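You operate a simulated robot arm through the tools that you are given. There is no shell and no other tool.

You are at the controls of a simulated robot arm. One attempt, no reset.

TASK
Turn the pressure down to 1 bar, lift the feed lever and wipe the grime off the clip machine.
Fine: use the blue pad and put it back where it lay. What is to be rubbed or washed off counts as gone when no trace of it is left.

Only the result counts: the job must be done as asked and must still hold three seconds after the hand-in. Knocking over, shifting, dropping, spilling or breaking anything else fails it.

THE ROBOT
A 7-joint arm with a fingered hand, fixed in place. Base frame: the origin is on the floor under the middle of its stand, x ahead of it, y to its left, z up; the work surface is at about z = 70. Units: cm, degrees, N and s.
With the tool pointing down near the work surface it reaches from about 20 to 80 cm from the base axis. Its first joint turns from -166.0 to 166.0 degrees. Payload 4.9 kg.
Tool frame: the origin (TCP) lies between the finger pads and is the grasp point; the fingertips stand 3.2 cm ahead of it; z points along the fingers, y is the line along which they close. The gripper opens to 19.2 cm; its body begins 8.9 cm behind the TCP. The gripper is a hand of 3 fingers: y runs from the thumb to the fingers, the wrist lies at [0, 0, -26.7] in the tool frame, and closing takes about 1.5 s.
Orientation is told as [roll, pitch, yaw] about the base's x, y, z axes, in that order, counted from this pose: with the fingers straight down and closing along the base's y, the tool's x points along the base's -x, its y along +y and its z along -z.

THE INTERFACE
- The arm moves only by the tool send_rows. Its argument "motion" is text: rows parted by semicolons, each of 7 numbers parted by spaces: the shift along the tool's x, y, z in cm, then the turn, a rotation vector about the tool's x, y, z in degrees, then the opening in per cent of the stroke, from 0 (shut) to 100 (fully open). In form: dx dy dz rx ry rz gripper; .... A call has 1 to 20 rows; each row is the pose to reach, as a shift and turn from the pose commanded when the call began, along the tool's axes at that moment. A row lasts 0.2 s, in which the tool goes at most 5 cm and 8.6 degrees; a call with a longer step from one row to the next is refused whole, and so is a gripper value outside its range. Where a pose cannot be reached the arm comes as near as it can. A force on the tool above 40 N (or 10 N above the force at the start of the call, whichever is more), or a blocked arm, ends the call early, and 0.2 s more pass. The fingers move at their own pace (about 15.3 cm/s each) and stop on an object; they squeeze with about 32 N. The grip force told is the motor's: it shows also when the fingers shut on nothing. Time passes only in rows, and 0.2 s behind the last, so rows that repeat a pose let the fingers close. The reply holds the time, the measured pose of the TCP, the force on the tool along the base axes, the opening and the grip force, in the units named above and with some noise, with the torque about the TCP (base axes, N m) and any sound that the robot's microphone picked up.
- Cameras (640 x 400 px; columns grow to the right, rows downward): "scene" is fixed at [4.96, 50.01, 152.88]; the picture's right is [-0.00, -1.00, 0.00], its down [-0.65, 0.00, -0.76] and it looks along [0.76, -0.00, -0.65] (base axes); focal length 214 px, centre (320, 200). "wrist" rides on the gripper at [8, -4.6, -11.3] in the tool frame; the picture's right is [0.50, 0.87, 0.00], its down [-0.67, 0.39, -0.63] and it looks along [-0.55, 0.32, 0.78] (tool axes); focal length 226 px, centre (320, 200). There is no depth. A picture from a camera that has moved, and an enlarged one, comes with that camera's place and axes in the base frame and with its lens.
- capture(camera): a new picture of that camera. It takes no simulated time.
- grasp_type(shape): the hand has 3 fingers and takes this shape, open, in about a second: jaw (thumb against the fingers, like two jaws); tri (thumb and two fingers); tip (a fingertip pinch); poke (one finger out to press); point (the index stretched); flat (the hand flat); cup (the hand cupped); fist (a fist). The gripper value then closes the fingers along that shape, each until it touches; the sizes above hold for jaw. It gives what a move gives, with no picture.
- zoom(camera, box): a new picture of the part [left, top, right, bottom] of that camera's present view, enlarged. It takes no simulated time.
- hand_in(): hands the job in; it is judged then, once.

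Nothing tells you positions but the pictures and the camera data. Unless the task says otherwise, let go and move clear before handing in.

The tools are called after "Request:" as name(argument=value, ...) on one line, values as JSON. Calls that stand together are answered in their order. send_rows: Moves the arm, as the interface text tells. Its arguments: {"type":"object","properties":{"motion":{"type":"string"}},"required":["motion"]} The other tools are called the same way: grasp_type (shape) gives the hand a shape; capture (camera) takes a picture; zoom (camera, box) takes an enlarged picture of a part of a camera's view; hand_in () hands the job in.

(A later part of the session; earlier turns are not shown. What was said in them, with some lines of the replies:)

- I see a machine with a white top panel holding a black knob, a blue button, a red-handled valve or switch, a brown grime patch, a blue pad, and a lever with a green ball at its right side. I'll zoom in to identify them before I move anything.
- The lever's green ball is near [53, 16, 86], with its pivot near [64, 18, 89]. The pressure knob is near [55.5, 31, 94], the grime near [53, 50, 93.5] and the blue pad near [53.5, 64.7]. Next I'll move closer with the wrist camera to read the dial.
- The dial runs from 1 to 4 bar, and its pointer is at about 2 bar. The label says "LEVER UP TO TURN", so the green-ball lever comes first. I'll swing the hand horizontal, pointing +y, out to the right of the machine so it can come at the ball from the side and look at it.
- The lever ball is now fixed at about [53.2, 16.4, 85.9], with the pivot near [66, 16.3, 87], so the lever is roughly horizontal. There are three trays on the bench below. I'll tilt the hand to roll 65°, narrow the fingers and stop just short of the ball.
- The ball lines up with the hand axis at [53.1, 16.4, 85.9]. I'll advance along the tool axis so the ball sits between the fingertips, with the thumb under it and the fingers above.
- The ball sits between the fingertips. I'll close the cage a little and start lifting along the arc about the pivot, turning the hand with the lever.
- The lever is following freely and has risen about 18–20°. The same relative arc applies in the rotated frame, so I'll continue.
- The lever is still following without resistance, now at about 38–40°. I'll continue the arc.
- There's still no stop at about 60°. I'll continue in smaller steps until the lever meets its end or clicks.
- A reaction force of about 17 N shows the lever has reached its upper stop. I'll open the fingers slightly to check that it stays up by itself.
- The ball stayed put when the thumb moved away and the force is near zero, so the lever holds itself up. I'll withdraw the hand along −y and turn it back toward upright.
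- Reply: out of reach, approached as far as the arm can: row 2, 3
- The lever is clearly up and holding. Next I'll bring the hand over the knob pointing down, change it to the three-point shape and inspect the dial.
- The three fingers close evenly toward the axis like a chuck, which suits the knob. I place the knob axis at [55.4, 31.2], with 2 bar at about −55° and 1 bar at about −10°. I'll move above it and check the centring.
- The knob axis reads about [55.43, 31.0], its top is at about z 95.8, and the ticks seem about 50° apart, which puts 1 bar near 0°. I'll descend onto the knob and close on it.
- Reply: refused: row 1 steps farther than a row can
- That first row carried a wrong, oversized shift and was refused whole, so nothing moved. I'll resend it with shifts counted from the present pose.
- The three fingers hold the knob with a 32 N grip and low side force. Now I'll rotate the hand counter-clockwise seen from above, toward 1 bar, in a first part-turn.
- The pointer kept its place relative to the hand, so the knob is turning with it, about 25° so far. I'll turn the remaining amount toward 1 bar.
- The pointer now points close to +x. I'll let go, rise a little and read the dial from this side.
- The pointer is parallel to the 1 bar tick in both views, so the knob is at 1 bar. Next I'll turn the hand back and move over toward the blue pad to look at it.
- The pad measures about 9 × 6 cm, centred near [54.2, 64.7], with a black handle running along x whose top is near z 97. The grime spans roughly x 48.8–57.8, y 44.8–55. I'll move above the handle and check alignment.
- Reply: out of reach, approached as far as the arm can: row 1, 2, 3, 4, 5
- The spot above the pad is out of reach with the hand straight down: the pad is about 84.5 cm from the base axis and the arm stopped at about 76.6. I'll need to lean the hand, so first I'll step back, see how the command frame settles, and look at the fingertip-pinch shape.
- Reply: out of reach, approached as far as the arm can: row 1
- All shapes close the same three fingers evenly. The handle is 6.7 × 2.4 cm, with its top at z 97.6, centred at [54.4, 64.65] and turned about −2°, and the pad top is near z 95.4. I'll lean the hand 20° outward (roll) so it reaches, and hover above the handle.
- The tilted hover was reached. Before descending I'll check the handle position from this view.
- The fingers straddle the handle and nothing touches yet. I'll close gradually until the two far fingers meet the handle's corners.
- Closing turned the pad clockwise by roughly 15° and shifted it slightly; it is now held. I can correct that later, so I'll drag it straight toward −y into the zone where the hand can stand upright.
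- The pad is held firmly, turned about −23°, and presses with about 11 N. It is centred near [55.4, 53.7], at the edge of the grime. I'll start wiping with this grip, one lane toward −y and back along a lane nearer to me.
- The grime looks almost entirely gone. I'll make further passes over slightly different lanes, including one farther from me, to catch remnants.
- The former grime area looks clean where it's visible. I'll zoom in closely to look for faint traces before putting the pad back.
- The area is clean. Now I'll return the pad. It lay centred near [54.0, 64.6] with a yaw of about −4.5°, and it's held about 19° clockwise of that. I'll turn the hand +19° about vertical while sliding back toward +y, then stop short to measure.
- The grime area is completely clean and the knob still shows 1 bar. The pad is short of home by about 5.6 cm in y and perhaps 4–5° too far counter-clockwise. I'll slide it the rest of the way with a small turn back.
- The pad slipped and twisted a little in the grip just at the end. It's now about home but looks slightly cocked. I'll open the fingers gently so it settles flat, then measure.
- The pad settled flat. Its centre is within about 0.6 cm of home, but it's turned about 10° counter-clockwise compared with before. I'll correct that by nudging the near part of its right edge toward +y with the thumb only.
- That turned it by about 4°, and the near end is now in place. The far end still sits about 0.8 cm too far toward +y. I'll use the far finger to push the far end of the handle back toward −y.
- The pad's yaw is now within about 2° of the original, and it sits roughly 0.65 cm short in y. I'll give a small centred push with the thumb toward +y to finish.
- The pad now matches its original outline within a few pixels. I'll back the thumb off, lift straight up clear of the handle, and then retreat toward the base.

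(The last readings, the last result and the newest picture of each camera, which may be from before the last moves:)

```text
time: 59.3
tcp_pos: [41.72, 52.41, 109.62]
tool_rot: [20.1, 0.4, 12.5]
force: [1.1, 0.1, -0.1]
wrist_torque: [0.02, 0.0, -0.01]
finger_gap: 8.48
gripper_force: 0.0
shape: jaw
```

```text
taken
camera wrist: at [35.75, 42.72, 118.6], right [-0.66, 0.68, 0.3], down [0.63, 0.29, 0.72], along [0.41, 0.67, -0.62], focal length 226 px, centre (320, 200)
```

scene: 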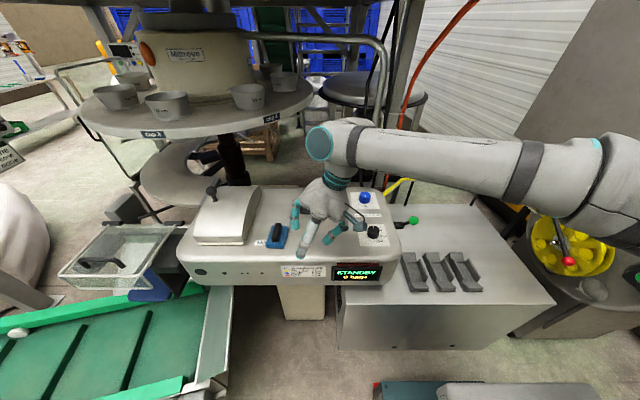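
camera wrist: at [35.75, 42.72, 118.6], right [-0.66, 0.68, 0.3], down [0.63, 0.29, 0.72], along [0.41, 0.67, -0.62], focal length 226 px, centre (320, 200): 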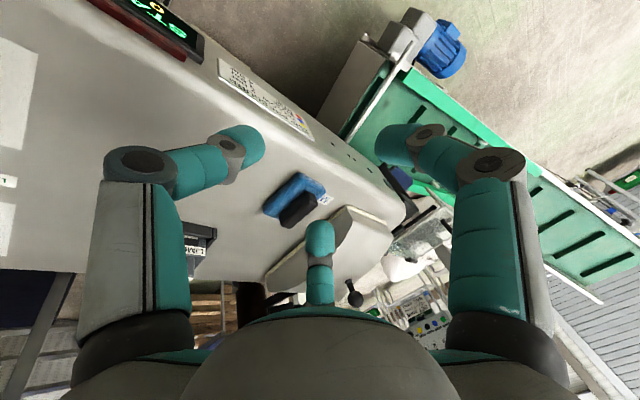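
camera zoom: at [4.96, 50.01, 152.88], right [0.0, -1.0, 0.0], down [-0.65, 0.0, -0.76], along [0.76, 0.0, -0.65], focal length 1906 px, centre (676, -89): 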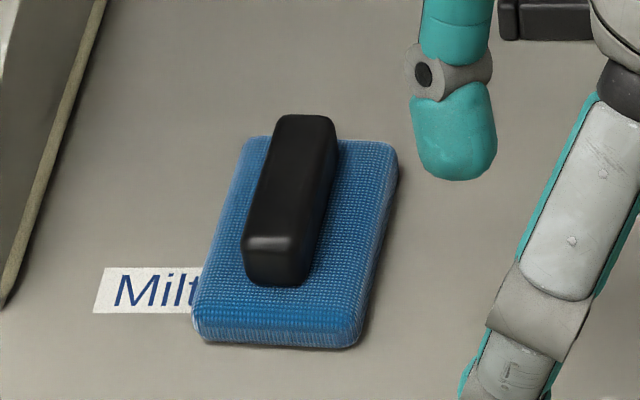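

The pad lies flat, within about half a centimetre of where it was and at the same angle. I'll move the arm clear so I can inspect the panel, knob and lever without obstruction.

Request:
send_rows(motion="1.4 -2.8 -3 0 0 0 44; 2.8 -5.6 -6 0 0 0 44; 4.3 -8.4 -9 0 0 0 44; 5.7 -11.2 -12 0 0 0 44; 7.1 -14 -14.5 0 0 0 44; 8.5 -16.8 -16.8 0 0 0 44; 9.9 -19.6 -19 0 0 0 44; 11.36 -22.4 -20.9 0 0 0 44; 11.36 -22.4 -20.9 0 0 0 44")

Request:
zoom(camera="scene", box=[180, 175, 420, 295])

Request:
zoom(camera="scene", box=[285, 205, 355, 260])

Request:
zoom(camera="scene", box=[340, 190, 430, 260])

Request:
capture(camera="wrist")

```text
time: 61.3
tcp_pos: [36.88, 22.42, 121.48]
tool_rot: [20.1, 0.4, 12.6]
force: [0.4, -0.1, 1.5]
wrist_torque: [0.04, 0.0, 0.0]
finger_gap: 8.46
gripper_force: 0.1
shape: jaw
```

```text
2.67 times, centred on (300, 235) of scene
camera zoom: at [4.96, 50.01, 152.88], right [0.0, -1.0, 0.0], down [-0.65, 0.0, -0.76], along [0.76, 0.0, -0.65], focal length 572 px, centre (373, 107)
```

zoom: 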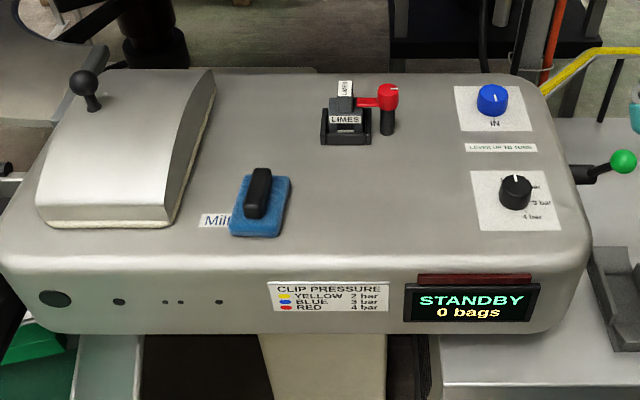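

```text
7.27 times, centred on (320, 232) of scene
camera zoom: at [4.96, 50.01, 152.88], right [0.0, -1.0, 0.0], down [-0.65, 0.0, -0.76], along [0.76, 0.0, -0.65], focal length 1560 px, centre (320, -36)
```

zoom: 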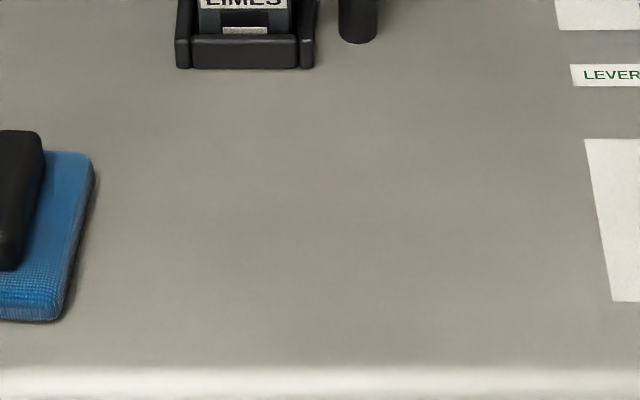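

```text
5.71 times, centred on (385, 225) of scene
camera zoom: at [4.96, 50.01, 152.88], right [0.0, -1.0, 0.0], down [-0.65, 0.0, -0.76], along [0.76, 0.0, -0.65], focal length 1226 px, centre (-51, 57)
```

zoom: 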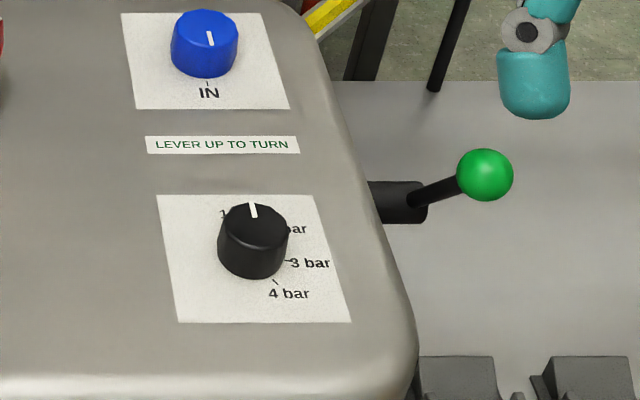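

```text
taken
camera wrist: at [30.88, 12.82, 130.58], right [-0.66, 0.68, 0.3], down [0.63, 0.29, 0.72], along [0.41, 0.67, -0.62], focal length 226 px, centre (320, 200)
```

wrist: 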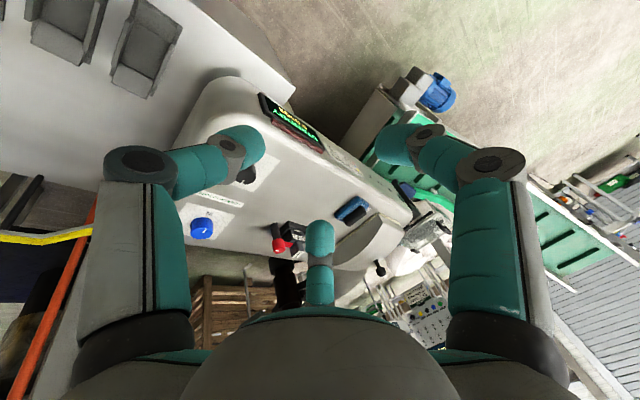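

The panel is free of any trace of grime, the knob points at 1 bar, the lever stands up, and the pad lies flat where it was. Nothing else has moved and the hand is clear, so I'm handing in.

Request:
hand_in()

```text
The job is handed in.
```

The job is handed in, and the last camera views showed all three parts done; I haven't been told the verdict.

- **Lever:** The feed lever was lifted to its upper stop and stayed up on its own after I let go.
- **Pressure:** The knob was turned from about 2 bar to 1 bar. Its pointer lined up with the 1 bar mark in both camera views.
- **Grime:** The patch was wiped with the blue pad, and close-up views showed no trace left.
- **Pad:** It slipped in the grip on the way back, so I nudged it into place. It lies flat, about half a centimetre from where it started and at nearly the same angle.

In the final views nothing else on the machine had moved, and the hand was clear of everything.
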